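You operate a simulated robot arm through the tools that you are given. There is no shell and no other tool. Be economical: measure what you need, move in short steps, check, and stop when the job is done.

Carry out the task below with a simulated two-armed robot. There is one attempt and no reset: what you move stays moved.

TASK
Fetch the blue roll and set it on the top of the brown bench. Put one of the short pipes from the top of the blue bench in the grey crate. Take the tape reel and leave it on top of the tee on the top of the brown bench. Shut the top drawer. Put the yellow cloth on the top of the blue trolley. Take the small carton and put it on the top of the blue trolley. Switch the red trolley lever off. Stack the box labelled "seals" from the shelf under the grey board on top of the box that says "nuts". The order is free. Set down upright: small carton. The red trolley lever goes to its stop.

Only the result counts: the job must be done as asked and must still hold three seconds after the hand-in. Knocking over, shifting, dropping, spilling or breaking anything else fails it. A push-on lid holds only when it is set on centred and level and pressed home; a screw cap is set on level and turned clockwise until tight. Flat cloth is picked up by pressing the open fingertips on it (5 to 10 N) and closing them slowly along it; thin cloth reads only 2 to 8 mm in the jaws.

THE ROBOT
Two 6-joint arms with fingered hands on one trunk, on a base that drives. Base frame: it is fixed to the floor where the robot stands at the start and does not move with it; the origin is under the middle of the robot, x ahead of it, y to its left, z up. Lengths are in m, angles in rad, forces in N, time in s.
The left shoulder is at the start at [0.05, 0.17, 0.985], the right one opposite. With the tool pointing down near the work surface each hand reaches from about 0.4 to 0.72 m from the robot's upright axis, wherever it stands, measured 20 degrees to its own side. Places, roughly: blue roll (10x3x10 cm) [0.5, 0, 0.8]; box [3, 4, 0.5]; grey crate (38x27x15 cm) [-2.7, 0.6, 0.9]; red trolley lever [-2.2, 0.1, 0.9]; short pipe (10x3x3 cm) [1.8, 0.5, 0.9]; short pipe (12x3x3 cm) [1.8, 0.5, 0.9]; short pipe (9x3x3 cm) [1.7, 0.5, 0.9]; small carton (6x5x5 cm) [-0.9, -1, 0.9]; tape reel (6x6x2 cm) [1.6, 0.9, 0.9]; tee (10x7x4 cm) [-0.8, -1.3, 0.8]; top drawer [0.9, -3.8, 0.7]; top of the blue trolley [-2.7, -0.1, 0.8]; top of the brown bench [-0.9, -1, 0.8]; yellow cloth (11x7x4 cm) [-1, -1.4, 0.8]. Payload 3.5 kg a hand.
The TCP of each hand is the grasp point between the finger pads, 0.026 m short of the fingertips. In the tool frame z runs along the fingers and y along their closing line. Largest opening 0.132 m; the body of the gripper starts 0.073 m behind the TCP. The gripper is a hand of 3 fingers: y runs from the thumb to the fingers, the wrist lies at [0, 0, -0.234] in the tool frame, and closing takes about 1.5 s.
Orientation is told as [roll, pitch, yaw] about the base's x, y, z axes, in that order, counted from this pose: with the fingers straight down and closing along the base's y, the tool's x points along the base's -x, its y along +y and its z along -z.

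THE INTERFACE
- The arms move only by the tool send_rows. It takes "left_rows", "right_rows" or both (then of equal length, played together; a hand with none holds still); each is one flat list of numbers, 6 for each row, row after row: the shift along the tool's x, y, z in m, then the turn, a rotation vector about the tool's x, y, z in rad. In form: [x, y, z, wx, wy, wz, x, y, z, wx, wy, wz, ...]. A call has 1 to 20 rows; each row shifts and turns the commanded pose from where the row before left it, along the tool's axes as they then stand. "left_gripper" and "right_gripper" are, for a hand that has rows, the opening, from 0 (shut) to 1 (fully open), set as the call begins (left out, the last holds). A row lasts 0.2 s, in which the tool goes at most 0.05 m and 0.15 rad; a call with a longer step from one row to the next is refused whole, and so is a gripper value outside its range. A pose out of reach is approached as far as the arm can. The call stops where the force on the tool passes 40 N (or 10 N more than at its start, if that is more) or the arm is blocked; 0.2 s more then pass. The fingers move at their own pace (about 0.108 m/s each) and stop on an object; they squeeze with about 22 N. The grip force told is the motor's: it shows also when the fingers shut on nothing. Time passes only in rows, and 0.2 s behind the last, so rows that do not move let the fingers close. It gives the time, the measured TCP pose, the force on the tool (base axes), the opening and the grip force at its end, in the units of the frame above (readings bear some noise), with the torque about the TCP (base axes, N m) and any sound that the robot's microphone picked up.
- Cameras (640 x 400 px; columns grow to the right, rows downward): "scene" is now at [0.0029, -0.0379, 1.5521]; the picture's right is [-0.68, -0.73, 0.00], its down [-0.67, 0.63, -0.39] and it looks along [0.29, -0.26, -0.92] (base axes); focal length 214 px, centre (320, 200). "left" rides on the left gripper at [-0.062, 0.003, -0.092] in its tool frame; the picture's right is [-0.05, -1.00, 0.00], its down [0.83, -0.04, -0.56] and it looks along [0.55, -0.03, 0.83] (tool axes); focal length 230 px, centre (320, 200). "right" rides on the right gripper at [0.062, 0.003, -0.092] in its tool frame; the picture's right is [-0.05, 1.00, 0.00], its down [-0.83, -0.04, -0.56] and it looks along [-0.55, -0.03, 0.83] (tool axes); focal length 230 px, centre (320, 200). There is no depth. A picture from a camera that has moved, and an enlarged one, comes with that camera's place and axes in the base frame and with its lens.
- capture(camera): a new picture of that camera. No time passes.
- raise_lower(by): slides the trunk up (or, below 0, down) by that many m; the arms and the scene camera ride with it, the base frame stays. It gives what a move gives, with no picture.
- steer(legs): drives the robot by 1 to 6 legs, each [ahead, left, turn to the left] in m, m and rad, along the robot's own axes; the way and the turn of a leg run together, so that a leg with both is an arc; at most 1.5 m and 3.142 rad a leg. The arms and the cameras ride along, it lands a little off, and it stops where it bumps. It gives what a move gives.
- finger_targets(finger1, finger2, thumb_bend, hand): sets how far each is bent, from 0 (flat) to 1 (curled in); at 0.3 the hand is open as for a grip, at 0.7 the pads meet at the TCP. One left out holds its place. A second passes; each finger stops where it meets its share of the squeeze, and holds until it gets a number again. A gripper value or a shape takes the hand back. It gives what a move gives, with no picture; readings hold the bend of each and the force on the fingers (four entries, about 0 where the hand has none), thumb and palm.
- preshape(shape, hand): the hand has 3 fingers and takes this shape, open, in about a second: jaw (thumb against the fingers, like two jaws); tri (thumb and two fingers); tip (a fingertip pinch); poke (one finger out to press); point (the index stretched); flat (the hand flat); cup (the hand cupped); fist (a fist). The gripper value then closes the fingers along that shape, each until it touches; the sizes above hold for jaw. It gives what a move gives, with no picture.
- head_to(pan, tilt): turns the head with the scene camera to pan (to the left, within 1.501 rad either way) and tilt (down, from -0.506 to 1.204), counted from straight ahead of the robot. It gives what a move gives.
- zoom(camera, box): a new picture of the part [left, top, right, bottom] of that camera's present view, enlarged. No time passes.
- close_job(): hands the job in; it is judged then, once.

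Go step by step. Nothing tells you exact positions but the pictures and the camera data: compare them with the known pose of the tool, close in by small moves and look again before you grip or let go. The budget is 207 turns and 202 pictures, counting those below and the enlarged ones. Unless the task says otherwise, let go and move clear before handing in.

The tools are called after "Request:" as a command line: name --argument value ..., lists and objects as JSON in quotes. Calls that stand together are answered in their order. send_rows: Moves the arms, as the interface text tells. Its arguments: {"type":"object","properties":{"left_rows":{"type":"array","items":{"type":"number"}},"left_gripper":{"type":"number"},"right_rows":{"type":"array","items":{"type":"number"}},"right_gripper":{"type":"number"}},"required":[]} The other tools are called the same way: raise_lower (by) slides the trunk up or down; preshape (shape, hand) gives the hand a shape; finger_targets (finger1, finger2, thumb_bend, hand) moves the fingers one by one; steer (legs) drives the base; head_to (pan, tilt) turns the head that bears the scene camera; capture (camera) takes a picture; zoom (camera, box) takes an enlarged picture of a part of a camera's view; close_job () hands the job in.

At the start:

```text
time: 0.0
left_tool_pos: [0.603, 0.2877, 1.0114]
left_orientation: [0.001, 0.0, -0.001]
left_force: [-0.1, -0.4, 0.3]
left_moment: [0.04, 0.03, 0.0]
left_grip_width: 0.132
left_grasp_force: 0.0
left_shape: jaw
left_bend: [0.3, 0.3, 0.3]
left_finger forces: [0.0, 0.0, 0.0, 0.1, 0.1, 0.0]
right_tool_pos: [0.6098, -0.2762, 1.0252]
right_orientation: [-0.001, 0.001, 0.001]
right_force: [0.4, 0.3, 0.3]
right_moment: [-0.02, -0.01, 0.02]
right_grip_width: 0.1319
right_grasp_force: 0.1
right_shape: jaw
right_bend: [0.3, 0.3, 0.3]
right_finger forces: [0.1, 0.0, 0.0, 0.1, 0.0, 0.0]
trunk travel left (down, up): [-0.6, 0.11]
robot x, y, heading: [0.0009, 0.0013, 0.002]
head pan, tilt: [-0.749, 1.171]
```

scene: 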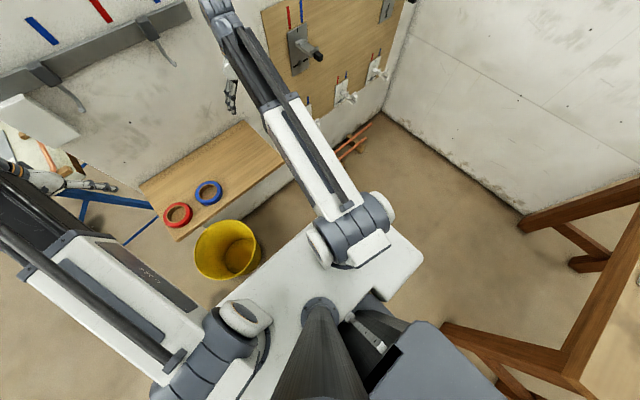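
right: 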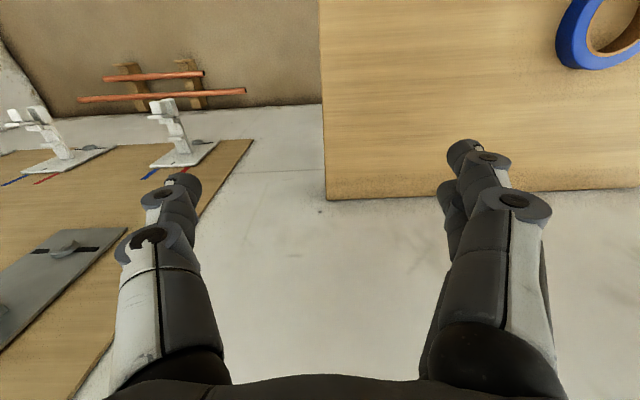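
left: 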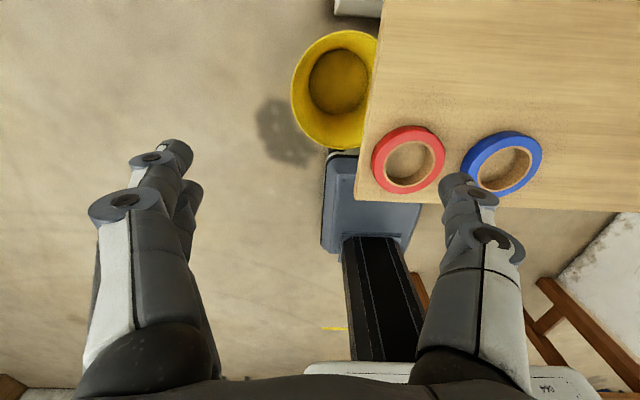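

I see a wooden shelf ahead with a red and a blue roll near its left end. First I look around to get an overview.

Request:
head_to --pan 0 --tilt 0.8

Request:
capture --camera "scene"

Request:
head_to --pan 1.4 --tilt 0.3

Request:
capture --camera "scene"

Request:
head_to --pan -1.4 --tilt 0.3

Request:
capture --camera "scene"

```text
time: 1.1
left_tool_pos: [0.6044, 0.2881, 1.0103]
left_orientation: [-0.001, -0.001, 0.0]
left_force: [-0.8, 0.1, -0.4]
left_moment: [-0.01, 0.02, 0.04]
left_grip_width: 0.1319
left_grasp_force: 0.0
left_shape: jaw
left_bend: [0.3, 0.3, 0.3]
left_finger forces: [0.1, 0.0, 0.0, 0.0, 0.0, 0.0]
right_tool_pos: [0.6102, -0.2768, 1.0239]
right_orientation: [0.001, 0.0, -0.001]
right_force: [-0.9, 0.6, 0.5]
right_moment: [-0.02, -0.02, 0.01]
right_grip_width: 0.1318
right_grasp_force: 0.1
right_shape: jaw
right_bend: [0.3, 0.3, 0.3]
right_finger forces: [0.0, 0.0, 0.1, 0.0, 0.1, 0.0]
trunk travel left (down, up): [-0.6, 0.11]
robot x, y, heading: [0.0001, 0.0018, 0.002]
head pan, tilt: [0.0, 0.799]
```

```text
198 pictures are left
camera scene: at [0.0411, 0.0015, 1.5782], right [0.0, -1.0, 0.0], down [-0.72, 0.0, -0.7], along [0.7, 0.0, -0.72], focal length 214 px, centre (320, 200)
```

scene: 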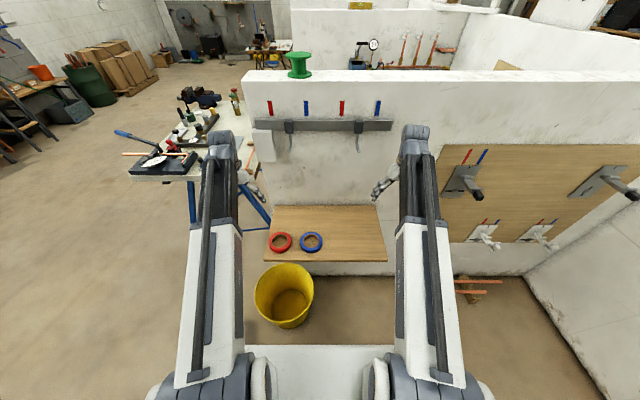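

```text
time: 2.6
left_tool_pos: [0.6038, 0.2882, 1.0107]
left_orientation: [0.0, -0.001, 0.0]
left_force: [0.5, -0.1, -0.3]
left_moment: [-0.02, -0.05, -0.02]
left_grip_width: 0.1323
left_grasp_force: 0.0
left_shape: jaw
left_bend: [0.3, 0.3, 0.3]
left_finger forces: [0.1, 0.0, 0.0, 0.1, 0.1, 0.0]
right_tool_pos: [0.6092, -0.2771, 1.0251]
right_orientation: [0.001, 0.001, 0.001]
right_force: [-0.8, -0.3, -0.8]
right_moment: [-0.03, 0.02, -0.03]
right_grip_width: 0.1319
right_grasp_force: 0.1
right_shape: jaw
right_bend: [0.3, 0.3, 0.3]
right_finger forces: [0.0, 0.0, 0.0, 0.0, 0.1, 0.0]
trunk travel left (down, up): [-0.6, 0.11]
robot x, y, heading: [-0.0003, -0.0028, -0.001]
head pan, tilt: [1.4, 0.3]
```

```text
197 pictures are left
camera scene: at [-0.0236, 0.0936, 1.6226], right [0.99, -0.17, 0.0], down [-0.05, -0.29, -0.96], along [0.16, 0.94, -0.3], focal length 214 px, centre (320, 200)
```

scene: 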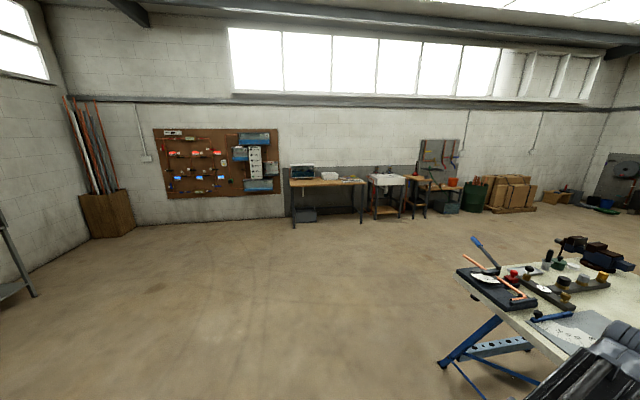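

```text
time: 5.1
left_tool_pos: [0.6037, 0.2879, 1.0117]
left_orientation: [0.0, -0.002, 0.001]
left_force: [-1.1, 0.3, 0.3]
left_moment: [0.0, -0.01, -0.01]
left_grip_width: 0.132
left_grasp_force: 0.1
left_shape: jaw
left_bend: [0.3, 0.3, 0.3]
left_finger forces: [0.1, 0.0, 0.0, 0.0, 0.0, 0.0]
right_tool_pos: [0.6104, -0.2765, 1.0252]
right_orientation: [-0.001, 0.0, 0.0]
right_force: [-0.5, -0.8, 0.1]
right_moment: [-0.04, 0.02, 0.01]
right_grip_width: 0.132
right_grasp_force: 0.1
right_shape: jaw
right_bend: [0.3, 0.3, 0.3]
right_finger forces: [0.0, 0.0, 0.0, 0.0, 0.0, 0.1]
trunk travel left (down, up): [-0.6, 0.11]
robot x, y, heading: [0.0001, -0.0, 0.0]
head pan, tilt: [-1.4, 0.3]
```

```text
196 pictures are left
camera scene: at [-0.0237, -0.0904, 1.6226], right [-0.99, -0.17, 0.0], down [-0.05, 0.29, -0.96], along [0.16, -0.94, -0.3], focal length 214 px, centre (320, 200)
```

scene: 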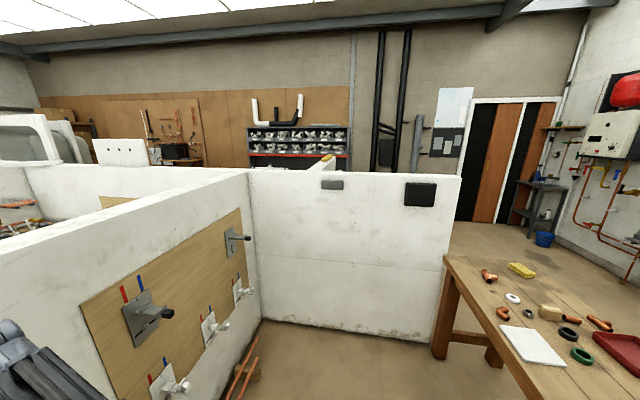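

The blue roll lies on the shelf at about (0.54, 0.04, 0.81), with the red one to its left. I bring the right hand over it, turned so that it closes along x.

Request:
send_rows --right_rows '[0.01, 0.045, 0.013, 0, 0, 0, 0.01, 0.045, 0.013, 0, 0, 0, 0.01, 0.045, 0.013, 0, 0, 0, 0.01, 0.045, 0.013, 0, 0, 0, 0.01, 0.045, 0.013, 0, 0, 0, 0.01, 0.045, 0.013, 0, 0, 0, 0.01, 0.045, 0.013, 0, 0, 0, 0, 0, 0, 0, 0, -0.1428, 0, 0, 0, 0, 0, -0.1428, 0, 0, 0, 0, 0, -0.1428, 0, 0, 0, 0, 0, -0.1428, 0, 0, 0, 0, 0, -0.1428, 0, 0, 0, 0, 0, -0.1428, 0, 0, 0, 0, 0, -0.1428, 0, 0, 0, 0, 0, -0.1428, 0, 0, 0, 0, 0, -0.1428, 0, 0, 0, 0, 0, -0.1428, 0, 0, 0, 0, 0, -0.1428]' --right_gripper 1

Request:
capture --camera "right"

Request:
head_to --pan 0 --tilt 0.9

Request:
capture --camera "scene"

```text
time: 8.9
left_tool_pos: [0.6054, 0.2876, 1.0119]
left_orientation: [0.0, 0.0, 0.0]
left_force: [0.5, 0.1, 1.0]
left_moment: [-0.01, 0.04, -0.04]
left_grip_width: 0.1319
left_grasp_force: 0.0
left_shape: jaw
left_bend: [0.3, 0.3, 0.3]
left_finger forces: [0.0, 0.0, 0.0, 0.1, 0.1, 0.0]
right_tool_pos: [0.539, 0.0375, 0.9333]
right_orientation: [0.0, -0.002, 1.572]
right_force: [0.0, -0.8, -0.1]
right_moment: [0.03, -0.01, 0.02]
right_grip_width: 0.1317
right_grasp_force: 0.0
right_shape: jaw
right_bend: [0.3, 0.3, 0.3]
right_finger forces: [0.1, 0.0, 0.0, 0.0, 0.0, 0.1]
trunk travel left (down, up): [-0.6, 0.11]
robot x, y, heading: [-0.0009, -0.0019, -0.004]
head pan, tilt: [-1.4, 0.3]
```

```text
195 pictures are left
camera right: at [0.5364, -0.0233, 1.0264], right [-1.0, 0.05, 0.0], down [0.04, 0.83, 0.56], along [0.03, 0.55, -0.83], focal length 230 px, centre (320, 200)
```

right: 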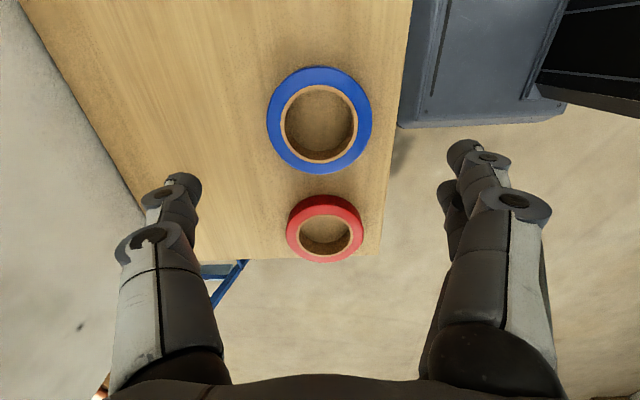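

```text
time: 10.4
left_tool_pos: [0.6044, 0.2885, 1.0101]
left_orientation: [0.0, -0.001, -0.002]
left_force: [-0.4, -0.1, -0.1]
left_moment: [-0.01, -0.02, -0.02]
left_grip_width: 0.1318
left_grasp_force: 0.0
left_shape: jaw
left_bend: [0.3, 0.3, 0.3]
left_finger forces: [0.1, 0.1, 0.0, 0.0, 0.1, 0.0]
right_tool_pos: [0.5401, 0.0386, 0.934]
right_orientation: [0.0, 0.001, 1.568]
right_force: [0.0, 0.8, 0.1]
right_moment: [0.01, 0.02, -0.02]
right_grip_width: 0.1322
right_grasp_force: 0.0
right_shape: jaw
right_bend: [0.3, 0.3, 0.3]
right_finger forces: [0.0, 0.0, 0.0, 0.0, 0.1, 0.0]
trunk travel left (down, up): [-0.6, 0.11]
robot x, y, heading: [0.0007, -0.0035, 0.004]
head pan, tilt: [0.0, 0.901]
```

```text
194 pictures are left
camera scene: at [0.0359, 0.0016, 1.5703], right [0.0, -1.0, 0.0], down [-0.78, 0.0, -0.62], along [0.62, 0.0, -0.78], focal length 214 px, centre (320, 200)
```

scene: 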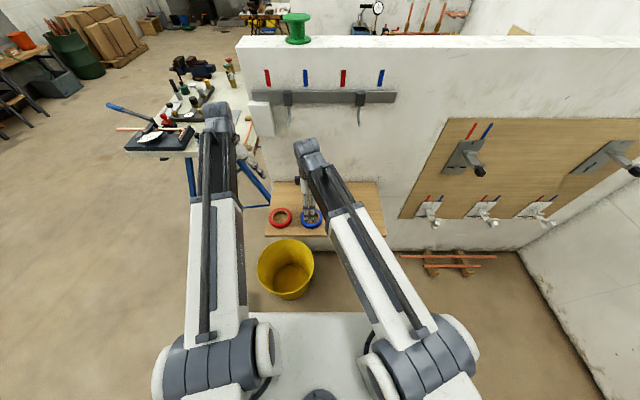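

The hand stands over the roll. I go down to just above the shelf and look.

Request:
send_rows --right_rows '[0.003, 0, 0.03, 0, 0, 0, 0, 0, 0.03, 0, 0, 0, 0, 0, 0.03, 0, 0, 0, 0, 0, 0.015, 0, 0, 0, 0, 0, 0, 0, 0, 0]'

Request:
capture --camera "right"

Request:
capture --camera "left"

```text
time: 11.6
left_tool_pos: [0.6041, 0.2872, 1.0114]
left_orientation: [0.0, -0.001, 0.001]
left_force: [-0.3, -0.2, 0.2]
left_moment: [0.04, 0.01, -0.02]
left_grip_width: 0.1321
left_grasp_force: 0.1
left_shape: jaw
left_bend: [0.3, 0.3, 0.3]
left_finger forces: [0.1, 0.0, 0.1, 0.1, 0.0, 0.0]
right_tool_pos: [0.5414, 0.0352, 0.8294]
right_orientation: [0.001, -0.001, 1.57]
right_force: [-0.1, -0.3, 0.2]
right_moment: [0.03, 0.02, 0.0]
right_grip_width: 0.1319
right_grasp_force: 0.1
right_shape: jaw
right_bend: [0.3, 0.3, 0.3]
right_finger forces: [0.0, 0.0, 0.0, 0.1, 0.0, 0.0]
trunk travel left (down, up): [-0.6, 0.11]
robot x, y, heading: [0.0032, -0.0018, -0.002]
head pan, tilt: [0.0, 0.901]
```

```text
193 pictures are left
camera right: at [0.5386, -0.0271, 0.9207], right [-1.0, 0.05, 0.0], down [0.04, 0.83, 0.56], along [0.03, 0.55, -0.83], focal length 230 px, centre (320, 200)
```

right: 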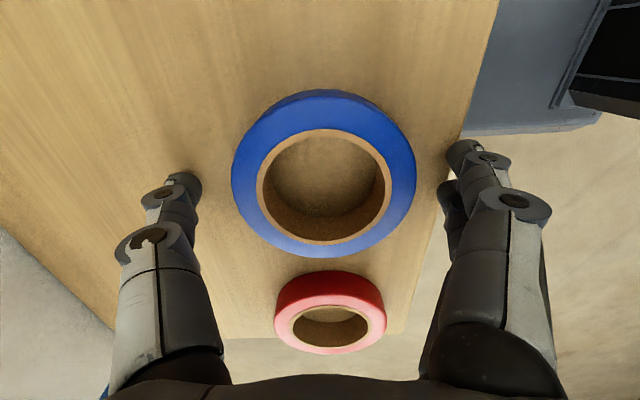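

```text
192 pictures are left
camera left: at [0.6659, 0.2922, 1.1042], right [0.05, -1.0, 0.0], down [-0.83, -0.04, 0.56], along [-0.55, -0.03, -0.83], focal length 230 px, centre (320, 200)
```

left: 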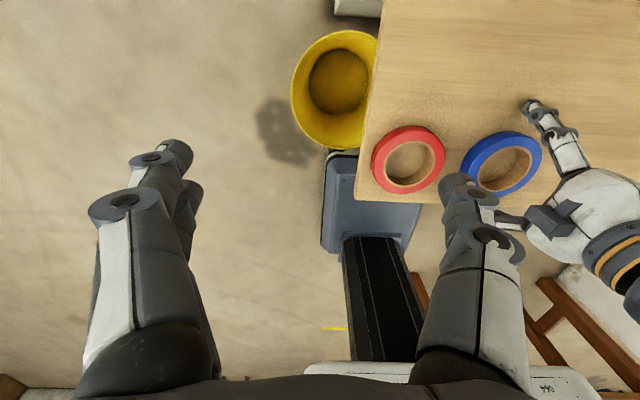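

The roll sits between the fingers; its top is at about 0.81. I lower a little more and close.

Request:
send_rows --right_rows '[0.004, 0, 0.01, 0, 0, 0, 0, 0, 0.008, 0, 0, 0, 0, 0, 0, 0, 0, 0]'

Request:
send_rows --right_rows '[0, 0, 0, 0, 0, 0, 0, 0, 0, 0, 0, 0, 0, 0, 0, 0, 0, 0, 0, 0, 0, 0, 0, 0, 0, 0, 0, 0, 0, 0, 0, 0, 0, 0, 0, 0, 0, 0, 0, 0, 0, 0]' --right_gripper 0

Request:
capture --camera "right"

```text
time: 12.1
left_tool_pos: [0.6037, 0.2883, 1.0115]
left_orientation: [0.001, 0.0, 0.001]
left_force: [0.2, -0.3, 0.3]
left_moment: [0.01, 0.02, 0.03]
left_grip_width: 0.1321
left_grasp_force: 0.1
left_shape: jaw
left_bend: [0.3, 0.3, 0.3]
left_finger forces: [0.0, 0.0, 0.1, 0.1, 0.0, 0.0]
right_tool_pos: [0.5418, 0.033, 0.8225]
right_orientation: [-0.01, -0.006, 1.57]
right_force: [1.1, 0.2, 24.6]
right_moment: [0.01, 0.64, -0.02]
right_grip_width: 0.1317
right_grasp_force: 0.1
right_shape: jaw
right_bend: [0.29, 0.29, 0.3]
right_finger forces: [8.6, 7.8, 0.0, 0.1, 7.7, 0.1]
trunk travel left (down, up): [-0.6, 0.11]
robot x, y, heading: [-0.0023, 0.0037, -0.004]
head pan, tilt: [0.0, 0.901]
stopped in row 2 (right hand): the force on the tool passed its limit at 49 N (the readings are from after the stop); the commanded pose is now the measured one
```

```text
time: 12.8
left_tool_pos: [0.6011, 0.2877, 1.0122]
left_orientation: [0.002, -0.003, 0.0]
left_force: [-0.2, -0.4, 0.8]
left_moment: [0.0, 0.0, 0.0]
left_grip_width: 0.1321
left_grasp_force: 0.1
left_shape: jaw
left_bend: [0.3, 0.3, 0.3]
left_finger forces: [0.0, 0.0, 0.1, 0.1, 0.0, 0.0]
right_tool_pos: [0.5416, 0.033, 0.8247]
right_orientation: [-0.013, -0.006, 1.571]
right_force: [-6.6, -1.0, 35.1]
right_moment: [-0.1, -0.46, 0.01]
right_grip_width: 0.1283
right_grasp_force: 21.8
right_shape: jaw
right_bend: [0.36, 0.36, 0.35]
right_finger forces: [10.1, 9.7, 0.0, 0.0, 21.5, 0.0]
trunk travel left (down, up): [-0.6, 0.11]
robot x, y, heading: [0.0027, -0.0007, 0.005]
head pan, tilt: [0.0, 0.901]
stopped in row 3 (right hand): the force on the tool passed its limit at 42 N (the readings are from after the stop); the commanded pose is now the measured one
```

```text
191 pictures are left
camera right: at [0.5374, -0.029, 0.9174], right [-1.0, 0.05, -0.01], down [0.04, 0.83, 0.56], along [0.04, 0.56, -0.83], focal length 230 px, centre (320, 200)
```

right: 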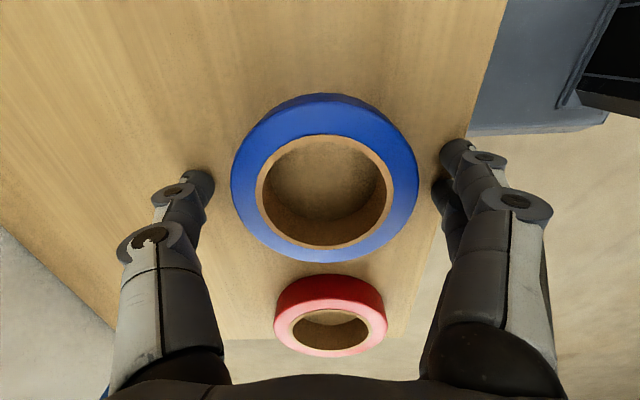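

The fingertips press on the shelf (surface at about 0.795). I lift a little and close again.

Request:
send_rows --right_rows '[0, 0, -0.012, 0, 0, 0, 0, 0, 0, 0, 0, 0, 0, 0, 0, 0, 0, 0, 0, 0, 0, 0, 0, 0, 0, 0, 0, 0, 0, 0, 0, 0, 0, 0, 0, 0, 0, 0, 0, 0, 0, 0]' --right_gripper 0

Request:
capture --camera "right"

```text
time: 14.4
left_tool_pos: [0.6043, 0.2881, 1.0101]
left_orientation: [0.0, -0.001, 0.0]
left_force: [-0.2, -0.1, 0.6]
left_moment: [0.01, 0.03, -0.01]
left_grip_width: 0.1321
left_grasp_force: 0.0
left_shape: jaw
left_bend: [0.3, 0.3, 0.3]
left_finger forces: [0.0, 0.1, 0.0, 0.0, 0.0, 0.0]
right_tool_pos: [0.5438, 0.0322, 0.8343]
right_orientation: [-0.008, -0.006, 1.572]
right_force: [0.0, 0.7, -1.7]
right_moment: [0.02, 0.02, 0.01]
right_grip_width: 0.1248
right_grasp_force: 21.8
right_shape: jaw
right_bend: [0.44, 0.43, 0.4]
right_finger forces: [2.2, 3.2, 0.0, 0.0, 5.6, 0.1]
trunk travel left (down, up): [-0.6, 0.11]
robot x, y, heading: [0.0018, -0.0002, -0.002]
head pan, tilt: [0.0, 0.901]
```

```text
190 pictures are left
camera right: at [0.5401, -0.0295, 0.9258], right [-1.0, 0.05, -0.01], down [0.04, 0.83, 0.56], along [0.04, 0.56, -0.83], focal length 230 px, centre (320, 200)
```

right: 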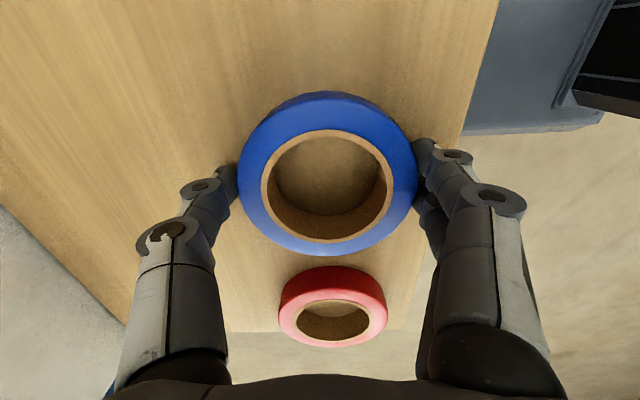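

Fingers are on both sides of the roll. I lift slightly as a test.

Request:
send_rows --right_rows '[0, 0, 0, 0, 0, 0, 0, 0, 0, 0, 0, 0, 0, 0, -0.01, 0, 0, 0, 0, 0, -0.015, 0, 0, 0, 0, 0, -0.02, 0, 0, 0]' --right_gripper 0

Request:
capture --camera "right"

```text
time: 15.6
left_tool_pos: [0.6044, 0.2879, 1.0108]
left_orientation: [0.001, 0.001, 0.0]
left_force: [-0.4, 0.7, -0.7]
left_moment: [0.01, 0.01, -0.01]
left_grip_width: 0.1321
left_grasp_force: 0.0
left_shape: jaw
left_bend: [0.3, 0.3, 0.3]
left_finger forces: [0.0, 0.0, 0.1, 0.1, 0.0, 0.1]
right_tool_pos: [0.5435, 0.0333, 0.8786]
right_orientation: [-0.007, -0.005, 1.571]
right_force: [-0.9, -0.3, 0.1]
right_moment: [0.02, 0.0, 0.0]
right_grip_width: 0.1248
right_grasp_force: 22.1
right_shape: jaw
right_bend: [0.44, 0.43, 0.4]
right_finger forces: [2.3, 3.3, 0.0, 0.0, 5.7, 0.1]
trunk travel left (down, up): [-0.6, 0.11]
robot x, y, heading: [0.0007, 0.0046, -0.001]
head pan, tilt: [0.0, 0.901]
```

```text
189 pictures are left
camera right: at [0.5393, -0.0289, 0.971], right [-1.0, 0.05, -0.01], down [0.04, 0.83, 0.56], along [0.04, 0.56, -0.83], focal length 230 px, centre (320, 200)
```

right: 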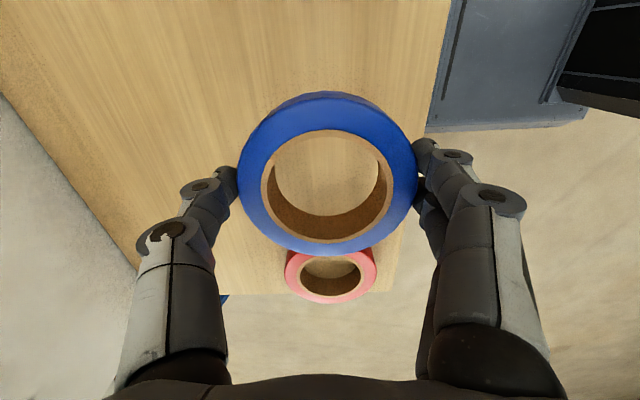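

The roll is held. I raise it and look to the back right to plan the drive to the brown bench.

Request:
send_rows --right_rows '[0, 0, -0.03, 0, 0, 0, 0, 0, -0.04, 0, 0, 0, 0, 0, -0.04, 0, 0, 0, 0, 0, -0.04, 0, 0, 0]'

Request:
head_to --pan -1.5 --tilt 0.75

Request:
capture --camera "scene"

Request:
capture --camera "right"

```text
time: 16.6
left_tool_pos: [0.6041, 0.2891, 1.0108]
left_orientation: [0.001, -0.001, -0.001]
left_force: [0.8, -1.0, -0.3]
left_moment: [-0.03, -0.01, 0.0]
left_grip_width: 0.132
left_grasp_force: 0.0
left_shape: jaw
left_bend: [0.3, 0.3, 0.3]
left_finger forces: [0.0, 0.0, 0.0, 0.0, 0.0, 0.1]
right_tool_pos: [0.5413, 0.0339, 1.0274]
right_orientation: [-0.008, -0.004, 1.57]
right_force: [0.1, 0.4, -1.2]
right_moment: [0.0, -0.02, 0.0]
right_grip_width: 0.1246
right_grasp_force: 22.4
right_shape: jaw
right_bend: [0.44, 0.43, 0.4]
right_finger forces: [2.4, 3.2, 0.0, 0.0, 5.7, 0.0]
trunk travel left (down, up): [-0.6, 0.11]
robot x, y, heading: [0.0025, 0.0015, -0.001]
head pan, tilt: [0.0, 0.901]
```

```text
time: 18.2
left_tool_pos: [0.6037, 0.2882, 1.011]
left_orientation: [-0.001, 0.0, 0.0]
left_force: [-0.8, 0.2, -0.7]
left_moment: [0.01, -0.05, 0.02]
left_grip_width: 0.1321
left_grasp_force: 0.0
left_shape: jaw
left_bend: [0.3, 0.3, 0.3]
left_finger forces: [0.0, 0.0, 0.0, 0.0, 0.0, 0.1]
right_tool_pos: [0.5421, 0.0319, 1.0279]
right_orientation: [-0.009, -0.006, 1.572]
right_force: [-0.1, -0.3, -1.1]
right_moment: [0.01, -0.02, -0.04]
right_grip_width: 0.1252
right_grasp_force: 21.8
right_shape: jaw
right_bend: [0.44, 0.43, 0.4]
right_finger forces: [2.3, 3.2, 0.1, 0.0, 5.6, 0.0]
trunk travel left (down, up): [-0.6, 0.11]
robot x, y, heading: [-0.0011, 0.0016, 0.0]
head pan, tilt: [-1.499, 0.75]
```

```text
188 pictures are left
camera scene: at [-0.0335, -0.081, 1.5822], right [-1.0, -0.07, 0.0], down [-0.05, 0.68, -0.73], along [0.05, -0.73, -0.68], focal length 214 px, centre (320, 200)
```

scene: 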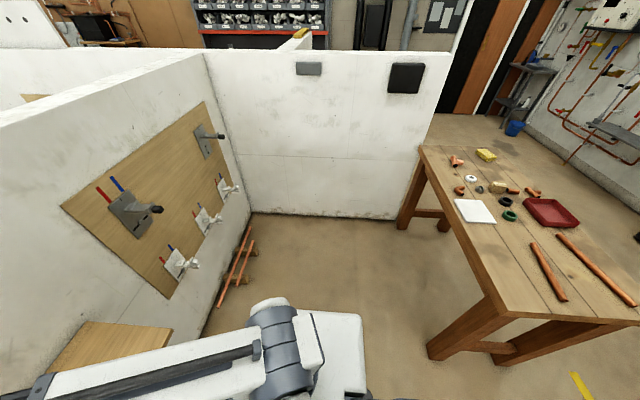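

```text
187 pictures are left
camera right: at [0.5376, -0.0289, 1.1195], right [-1.0, 0.05, -0.01], down [0.04, 0.83, 0.56], along [0.04, 0.56, -0.83], focal length 230 px, centre (320, 200)
```

right: 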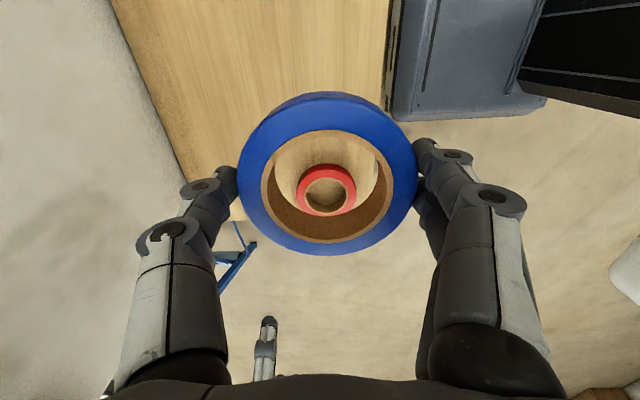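

Free floor lies between the wall and the brown bench, whose edge runs at x ≈ -0.67. I back off, strafe right and turn to face the bench.

Request:
steer --legs '[[-0.15, 0, 0], [0, -0.85, 0], [0, 0, -1.57], [0, 0, -1.57]]'

Request:
head_to --pan 0 --tilt 0.8

Request:
capture --camera "scene"

Request:
capture --camera "right"

```text
time: 28.3
left_tool_pos: [0.115, -1.4483, 1.0143]
left_orientation: [0.01, 0.011, -1.614]
left_force: [-1.0, 29.7, 14.9]
left_moment: [-4.41, -0.11, -0.1]
left_grip_width: 0.1319
left_grasp_force: 0.2
left_shape: jaw
left_bend: [0.3, 0.3, 0.3]
left_finger forces: [0.0, 0.0, 0.0, 0.0, 0.0, 0.0]
right_tool_pos: [-0.1457, -1.3774, 1.0295]
right_orientation: [-0.013, -0.007, -0.071]
right_force: [0.5, 0.2, -0.6]
right_moment: [0.0, 0.02, 0.03]
right_grip_width: 0.1249
right_grasp_force: 22.0
right_shape: jaw
right_bend: [0.44, 0.43, 0.4]
right_finger forces: [2.3, 3.2, 0.1, 0.0, 5.3, 0.0]
trunk travel left (down, up): [-0.6, 0.11]
robot x, y, heading: [-0.1388, -0.8408, -1.639]
head pan, tilt: [-1.499, 0.75]
stopped in leg 4: the force on the tool passed its limit at 143 N (the readings are from after the stop); the commanded pose is now the measured one
```

```text
time: 29.9
left_tool_pos: [0.115, -1.448, 1.0145]
left_orientation: [0.008, 0.012, -1.616]
left_force: [2.1, 47.1, 17.7]
left_moment: [-6.53, 0.34, 0.21]
left_grip_width: 0.1321
left_grasp_force: 0.1
left_shape: jaw
left_bend: [0.3, 0.3, 0.3]
left_finger forces: [0.0, 0.1, 0.0, 0.0, 0.0, 0.0]
right_tool_pos: [-0.1473, -1.3768, 1.0313]
right_orientation: [-0.015, -0.008, -0.073]
right_force: [-0.5, 0.5, -1.2]
right_moment: [0.04, -0.03, 0.02]
right_grip_width: 0.125
right_grasp_force: 22.1
right_shape: jaw
right_bend: [0.44, 0.43, 0.4]
right_finger forces: [2.2, 3.1, 0.0, 0.0, 5.2, 0.0]
trunk travel left (down, up): [-0.6, 0.11]
robot x, y, heading: [-0.1385, -0.8421, -1.646]
head pan, tilt: [0.0, 0.799]
```

```text
186 pictures are left
camera scene: at [-0.1417, -0.8705, 1.5784], right [-1.0, 0.07, 0.0], down [0.05, 0.71, -0.7], along [-0.05, -0.7, -0.71], focal length 214 px, centre (320, 200)
```

scene: 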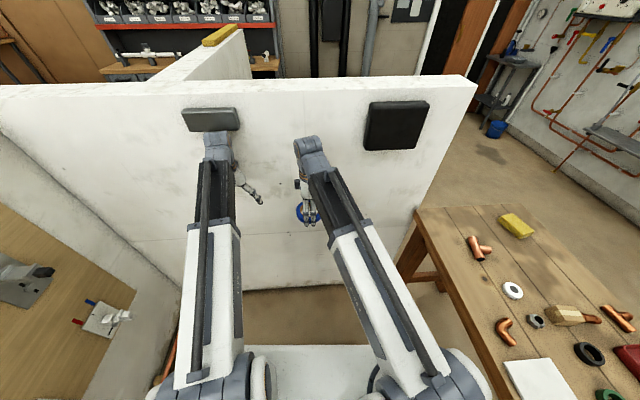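

```text
185 pictures are left
camera right: at [-0.2068, -1.3676, 1.1227], right [0.12, 0.99, -0.01], down [0.82, -0.1, 0.56], along [0.55, -0.08, -0.83], focal length 230 px, centre (320, 200)
```

right: 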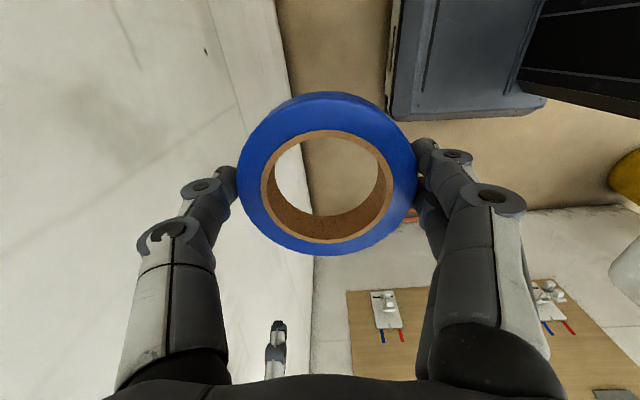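

The left arm touched the grey box on the back wall. I back off and finish the turn.

Request:
steer --legs '[[-0.22, 0, 0], [0, 0, -1.5]]'

Request:
capture --camera "scene"

Request:
capture --camera "right"

```text
time: 35.2
left_tool_pos: [-0.7235, -0.9094, 1.0125]
left_orientation: [0.01, 0.017, -3.134]
left_force: [-0.5, -1.2, -0.7]
left_moment: [-0.02, 0.01, -0.04]
left_grip_width: 0.1321
left_grasp_force: 0.1
left_shape: jaw
left_bend: [0.3, 0.3, 0.3]
left_finger forces: [0.0, 0.0, 0.0, 0.0, 0.0, 0.0]
right_tool_pos: [-0.6642, -0.6458, 1.0276]
right_orientation: [-0.007, -0.006, -1.59]
right_force: [0.0, -0.6, -0.4]
right_moment: [0.0, 0.0, 0.02]
right_grip_width: 0.125
right_grasp_force: 21.9
right_shape: jaw
right_bend: [0.44, 0.43, 0.4]
right_finger forces: [2.0, 2.9, 0.1, 0.1, 4.9, 0.0]
trunk travel left (down, up): [-0.6, 0.11]
robot x, y, heading: [-0.1192, -0.6269, 3.12]
head pan, tilt: [0.0, 0.799]
```

```text
184 pictures are left
camera scene: at [-0.1632, -0.6205, 1.5782], right [0.02, 1.0, 0.0], down [0.72, -0.01, -0.7], along [-0.7, 0.01, -0.72], focal length 214 px, centre (320, 200)
```

scene: 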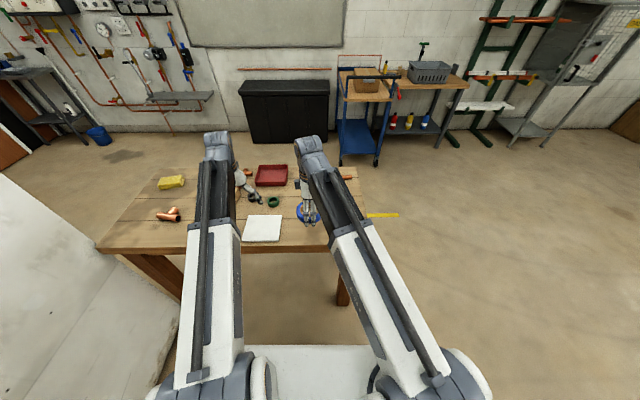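

```text
183 pictures are left
camera right: at [-0.6589, -0.5834, 1.1197], right [1.0, -0.07, -0.01], down [-0.05, -0.83, 0.56], along [-0.05, -0.56, -0.83], focal length 230 px, centre (320, 200)
```

right: 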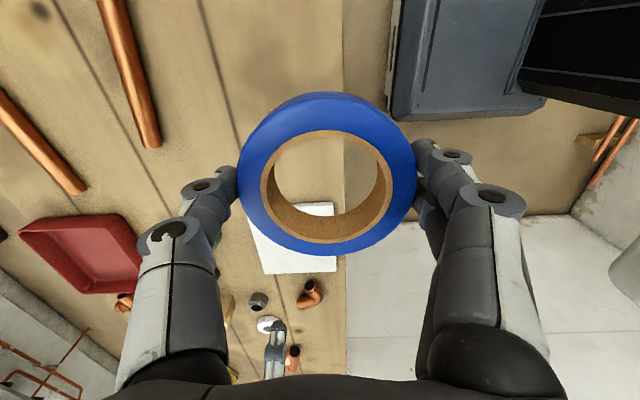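

The bench is ahead, with free space between the white plate and the pipes. I carry the roll to about (-0.79, -0.66) and lower it.

Request:
send_rows --right_rows '[0, -0.042, 0, 0, 0, 0, 0, -0.042, 0, 0, 0, 0, 0, -0.041, 0.01, 0, 0, 0, 0, 0, 0.05, 0, 0, 0, 0, 0, 0.05, 0, 0, 0, 0, 0, 0.03, 0, 0, 0, 0, 0, 0, 0, 0, 0]'

Request:
capture --camera "right"

Request:
capture --camera "left"

```text
time: 36.9
left_tool_pos: [-0.7232, -0.9096, 1.0108]
left_orientation: [0.008, 0.015, -3.134]
left_force: [-0.2, -1.0, 0.1]
left_moment: [0.01, -0.01, -0.01]
left_grip_width: 0.1316
left_grasp_force: 0.0
left_shape: jaw
left_bend: [0.3, 0.3, 0.3]
left_finger forces: [0.0, 0.2, 0.0, 0.0, 0.1, 0.0]
right_tool_pos: [-0.7902, -0.6414, 0.8881]
right_orientation: [-0.006, -0.006, -1.591]
right_force: [0.1, 0.1, -1.5]
right_moment: [0.02, -0.01, -0.05]
right_grip_width: 0.1249
right_grasp_force: 21.5
right_shape: jaw
right_bend: [0.44, 0.43, 0.4]
right_finger forces: [2.0, 3.0, 0.0, 0.0, 5.1, 0.1]
trunk travel left (down, up): [-0.6, 0.11]
robot x, y, heading: [-0.123, -0.6227, 3.119]
head pan, tilt: [0.0, 0.799]
```

```text
182 pictures are left
camera right: at [-0.7844, -0.5797, 0.9797], right [1.0, -0.07, -0.01], down [-0.05, -0.83, 0.56], along [-0.05, -0.56, -0.83], focal length 230 px, centre (320, 200)
```

right: 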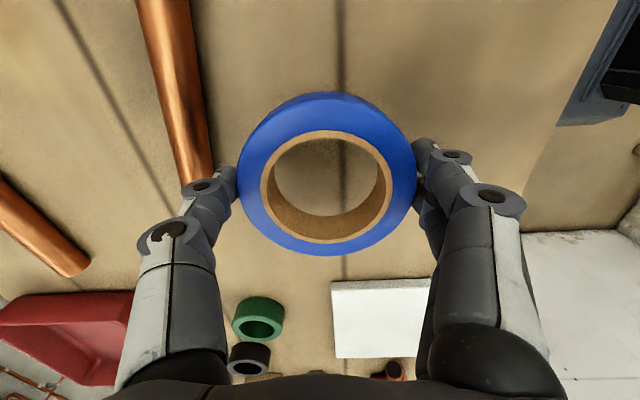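

```text
181 pictures are left
camera left: at [-0.7852, -0.9115, 1.1035], right [-0.06, 1.0, -0.01], down [0.82, 0.06, 0.57], along [0.57, 0.03, -0.82], focal length 230 px, centre (320, 200)
```

left: 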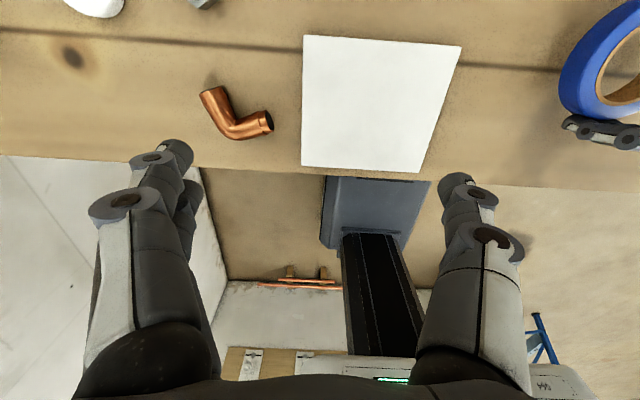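

The pipe is close to the far finger, so I shift 3.5 cm toward me and lower in small steps.

Request:
send_rows --right_rows '[0, 0.035, 0, 0, 0, 0, 0, 0, 0.02, 0, 0, 0, 0, 0, 0.015, 0, 0, 0, 0, 0, 0.006, 0, 0, 0, 0, 0, 0, 0, 0, 0]'

Request:
capture --camera "right"

```text
time: 37.7
left_tool_pos: [-0.7232, -0.9092, 1.0121]
left_orientation: [0.009, 0.016, -3.133]
left_force: [0.0, 0.2, -0.2]
left_moment: [-0.03, -0.01, 0.01]
left_grip_width: 0.1321
left_grasp_force: 0.1
left_shape: jaw
left_bend: [0.3, 0.3, 0.3]
left_finger forces: [0.0, 0.1, 0.0, 0.0, 0.0, 0.0]
right_tool_pos: [-0.7582, -0.6422, 0.8607]
right_orientation: [-0.019, -0.007, -1.591]
right_force: [-1.0, 1.3, 20.0]
right_moment: [0.19, -0.84, 0.1]
right_grip_width: 0.1243
right_grasp_force: 22.2
right_shape: jaw
right_bend: [0.44, 0.42, 0.41]
right_finger forces: [15.7, 4.9, 0.0, 0.0, 8.3, 0.1]
trunk travel left (down, up): [-0.6, 0.11]
robot x, y, heading: [-0.1269, -0.623, 3.123]
head pan, tilt: [0.0, 0.799]
stopped in row 4 (right hand): the force on the tool passed its limit at 48 N (the readings are from after the stop); the commanded pose is now the measured one
```

```text
180 pictures are left
camera right: at [-0.7519, -0.5806, 0.953], right [1.0, -0.07, -0.02], down [-0.05, -0.83, 0.56], along [-0.05, -0.56, -0.83], focal length 230 px, centre (320, 200)
```

right: 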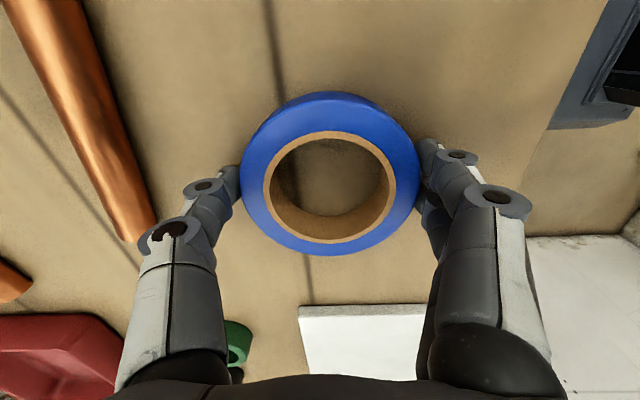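

The roll is on the bench. I open and rise.

Request:
send_rows --right_rows '[0, 0, -0.002, 0, 0, 0, 0, 0, 0, 0, 0, 0, 0, 0, 0, 0, 0, 0, 0, 0, 0, 0, 0, 0, 0, 0, 0, 0, 0, 0, 0, 0, -0.02, 0, 0, 0, 0, 0, -0.04, 0, 0, 0, 0, 0, -0.05, 0, 0, 0, 0, 0, -0.05, 0, 0, 0]' --right_gripper 1

Request:
capture --camera "right"

Request:
zoom --camera "scene" --box '[300, 20, 500, 170]'

Request:
zoom --camera "scene" --box '[90, 150, 410, 350]'

```text
time: 39.7
left_tool_pos: [-0.7227, -0.9096, 1.011]
left_orientation: [0.007, 0.016, -3.132]
left_force: [0.0, -0.1, 0.3]
left_moment: [-0.02, 0.0, -0.01]
left_grip_width: 0.1323
left_grasp_force: 0.0
left_shape: jaw
left_bend: [0.3, 0.3, 0.3]
left_finger forces: [0.0, 0.0, 0.1, 0.0, 0.1, 0.1]
right_tool_pos: [-0.7537, -0.641, 1.019]
right_orientation: [-0.015, -0.007, -1.591]
right_force: [0.6, 0.0, 1.0]
right_moment: [-0.01, -0.04, 0.01]
right_grip_width: 0.132
right_grasp_force: 0.1
right_shape: jaw
right_bend: [0.3, 0.3, 0.3]
right_finger forces: [0.0, 0.1, 0.0, 0.1, 0.0, 0.1]
trunk travel left (down, up): [-0.6, 0.11]
robot x, y, heading: [-0.1257, -0.6217, 3.128]
head pan, tilt: [0.0, 0.799]
```

```text
179 pictures are left
camera right: at [-0.7464, -0.5795, 1.112], right [1.0, -0.07, -0.01], down [-0.05, -0.83, 0.56], along [-0.05, -0.56, -0.83], focal length 230 px, centre (320, 200)
```

right: 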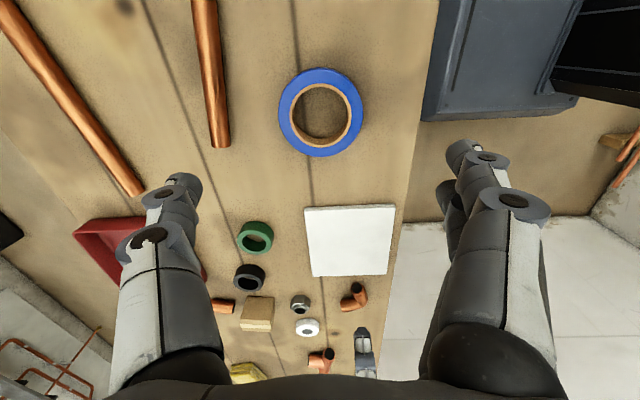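

```text
2.67 times, centred on (400, 95) of scene
camera zoom: at [-0.163, -0.6205, 1.5782], right [0.02, 1.0, 0.0], down [0.72, -0.01, -0.7], along [-0.7, 0.01, -0.72], focal length 572 px, centre (107, 480)
```

zoom: 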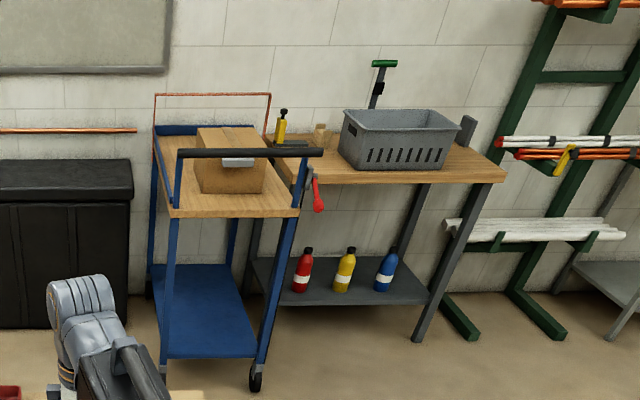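

```text
2.00 times, centred on (250, 250) of scene
camera zoom: at [-0.163, -0.6205, 1.5782], right [0.02, 1.0, 0.0], down [0.72, -0.01, -0.7], along [-0.7, 0.01, -0.72], focal length 429 px, centre (460, 100)
```

zoom: 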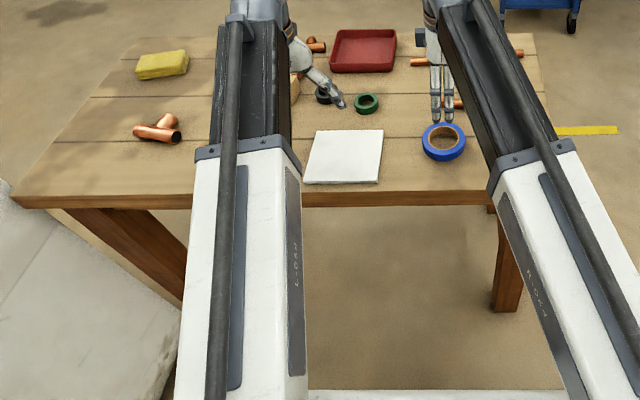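

The blue roll is in place. Next come the carton (≈ (-0.91, -1.03)) and the yellow cloth (≈ (-1.0, -1.4)); I pull the left arm inward and move along the bench.

Request:
send_rows --left_rows '[0, -0.04, 0, 0, 0, 0, 0, -0.04, 0, 0, 0, 0]'

Request:
steer --legs '[[0, 0.5, 0], [0.2, 0, 0]]'

Request:
capture --camera "scene"

Request:
capture --camera "left"

Request:
capture --camera "right"

```text
time: 40.3
left_tool_pos: [-0.7237, -0.8261, 1.0134]
left_orientation: [0.007, 0.019, -3.133]
left_force: [0.1, -0.2, 0.4]
left_moment: [0.01, -0.02, 0.02]
left_grip_width: 0.1323
left_grasp_force: 0.2
left_shape: jaw
left_bend: [0.3, 0.3, 0.3]
left_finger forces: [0.0, 0.1, 0.1, 0.0, 0.0, 0.1]
right_tool_pos: [-0.7523, -0.6416, 1.0213]
right_orientation: [-0.015, -0.007, -1.591]
right_force: [0.9, -0.5, -0.2]
right_moment: [0.01, 0.0, 0.0]
right_grip_width: 0.1321
right_grasp_force: 0.1
right_shape: jaw
right_bend: [0.3, 0.3, 0.3]
right_finger forces: [0.1, 0.1, 0.0, 0.1, 0.0, 0.0]
trunk travel left (down, up): [-0.6, 0.11]
robot x, y, heading: [-0.1259, -0.6251, 3.12]
head pan, tilt: [0.0, 0.799]
```

```text
time: 44.5
left_tool_pos: [-0.9345, -1.3177, 1.0137]
left_orientation: [0.008, 0.017, -3.14]
left_force: [-0.9, 0.2, -0.2]
left_moment: [0.0, -0.02, -0.03]
left_grip_width: 0.1321
left_grasp_force: 0.1
left_shape: jaw
left_bend: [0.3, 0.3, 0.3]
left_finger forces: [0.1, 0.0, 0.1, 0.1, 0.1, 0.1]
right_tool_pos: [-0.9631, -1.1333, 1.019]
right_orientation: [-0.013, -0.008, -1.597]
right_force: [0.5, 0.3, -0.3]
right_moment: [0.0, -0.02, 0.02]
right_grip_width: 0.1317
right_grasp_force: 0.0
right_shape: jaw
right_bend: [0.3, 0.3, 0.3]
right_finger forces: [0.0, 0.1, 0.0, 0.0, 0.1, 0.0]
trunk travel left (down, up): [-0.6, 0.11]
robot x, y, heading: [-0.3317, -1.12, 3.115]
head pan, tilt: [0.0, 0.799]
```

```text
176 pictures are left
camera scene: at [-0.3734, -1.1156, 1.5782], right [0.03, 1.0, 0.0], down [0.72, -0.02, -0.7], along [-0.7, 0.02, -0.72], focal length 214 px, centre (320, 200)
```

scene: 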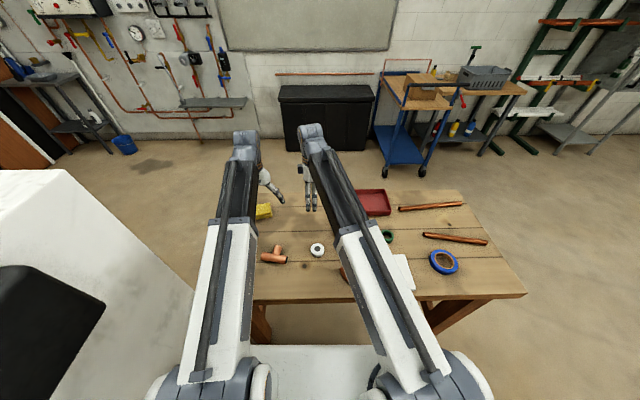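

```text
175 pictures are left
camera left: at [-0.9979, -1.3195, 1.1047], right [-0.05, 1.0, -0.01], down [0.82, 0.05, 0.57], along [0.57, 0.02, -0.82], focal length 230 px, centre (320, 200)
```

left: 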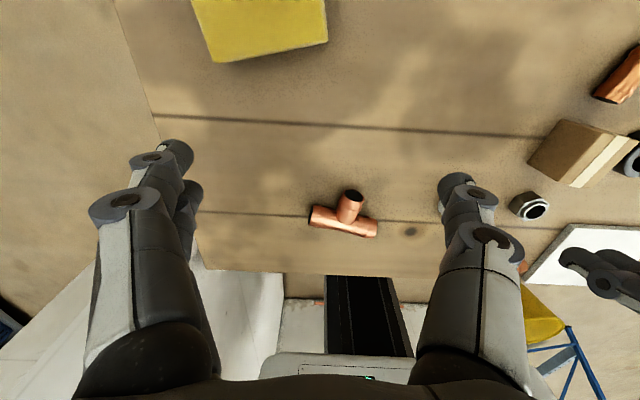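

```text
174 pictures are left
camera right: at [-0.9561, -1.0706, 1.111], right [1.0, -0.08, -0.01], down [-0.06, -0.83, 0.56], along [-0.06, -0.56, -0.83], focal length 230 px, centre (320, 200)
```

right: 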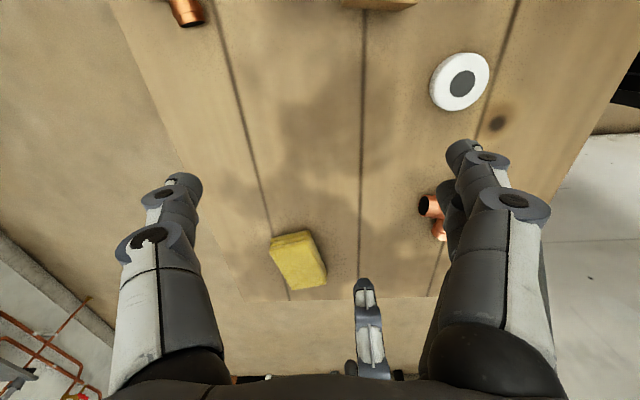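

The yellow slab is at about (-1.015, -1.367), with its long side nearly along y. I move the left hand over it and turn it to close across the short side.

Request:
send_rows --left_rows '[-0.04, 0.025, 0, 0, 0, 0, -0.04, 0.025, 0, 0, 0, 0, 0, 0, 0.04, 0, 0, 0.1396, 0, 0, 0.04, 0, 0, 0.1396, 0, 0, 0, 0, 0, 0.1396, 0, 0, 0, 0, 0, 0.1396, 0, 0, 0, 0, 0, 0.1396, 0, 0, 0, 0, 0, 0.1396, 0, 0, 0, 0, 0, 0.1396, 0, 0, 0, 0, 0, 0.1396, 0, 0, 0, 0, 0, 0.1396, 0, 0, 0, 0, 0, 0.1396]' --left_gripper 1

Request:
capture --camera "left"

Request:
capture --camera "right"

```text
time: 47.1
left_tool_pos: [-1.0137, -1.3684, 0.9314]
left_orientation: [-0.015, 0.012, 1.746]
left_force: [0.4, 0.4, -0.3]
left_moment: [0.0, 0.0, -0.01]
left_grip_width: 0.1319
left_grasp_force: 0.0
left_shape: jaw
left_bend: [0.3, 0.3, 0.3]
left_finger forces: [0.0, 0.0, 0.1, 0.0, 0.1, 0.1]
right_tool_pos: [-0.9624, -1.1328, 1.0193]
right_orientation: [-0.016, -0.008, -1.597]
right_force: [0.4, -0.5, 0.0]
right_moment: [-0.01, -0.03, -0.01]
right_grip_width: 0.132
right_grasp_force: 0.0
right_shape: jaw
right_bend: [0.3, 0.3, 0.3]
right_finger forces: [0.1, 0.1, 0.0, 0.0, 0.0, 0.0]
trunk travel left (down, up): [-0.6, 0.11]
robot x, y, heading: [-0.3295, -1.1221, 3.115]
head pan, tilt: [0.0, 0.799]
```

```text
173 pictures are left
camera left: at [-1.0288, -1.3067, 1.0242], right [0.97, 0.22, 0.01], down [0.18, -0.81, 0.57], along [0.14, -0.55, -0.82], focal length 230 px, centre (320, 200)
```

left: 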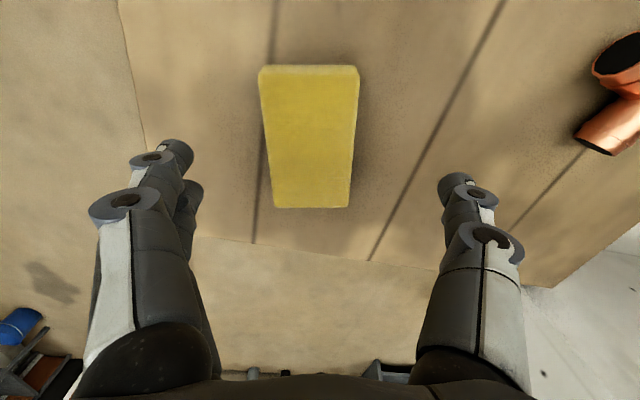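

```text
172 pictures are left
camera right: at [-0.9555, -1.0706, 1.1114], right [1.0, -0.08, -0.01], down [-0.06, -0.83, 0.56], along [-0.06, -0.56, -0.83], focal length 230 px, centre (320, 200)
```

right: 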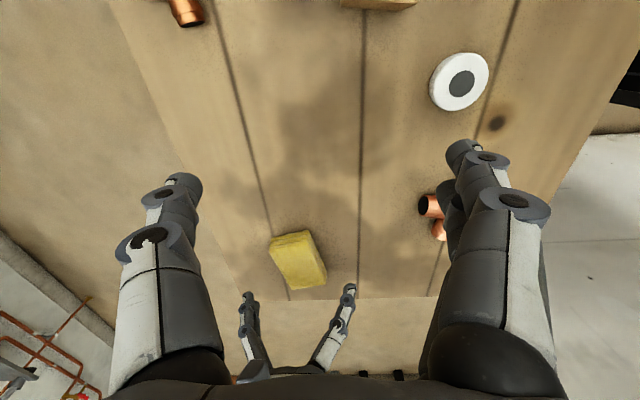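

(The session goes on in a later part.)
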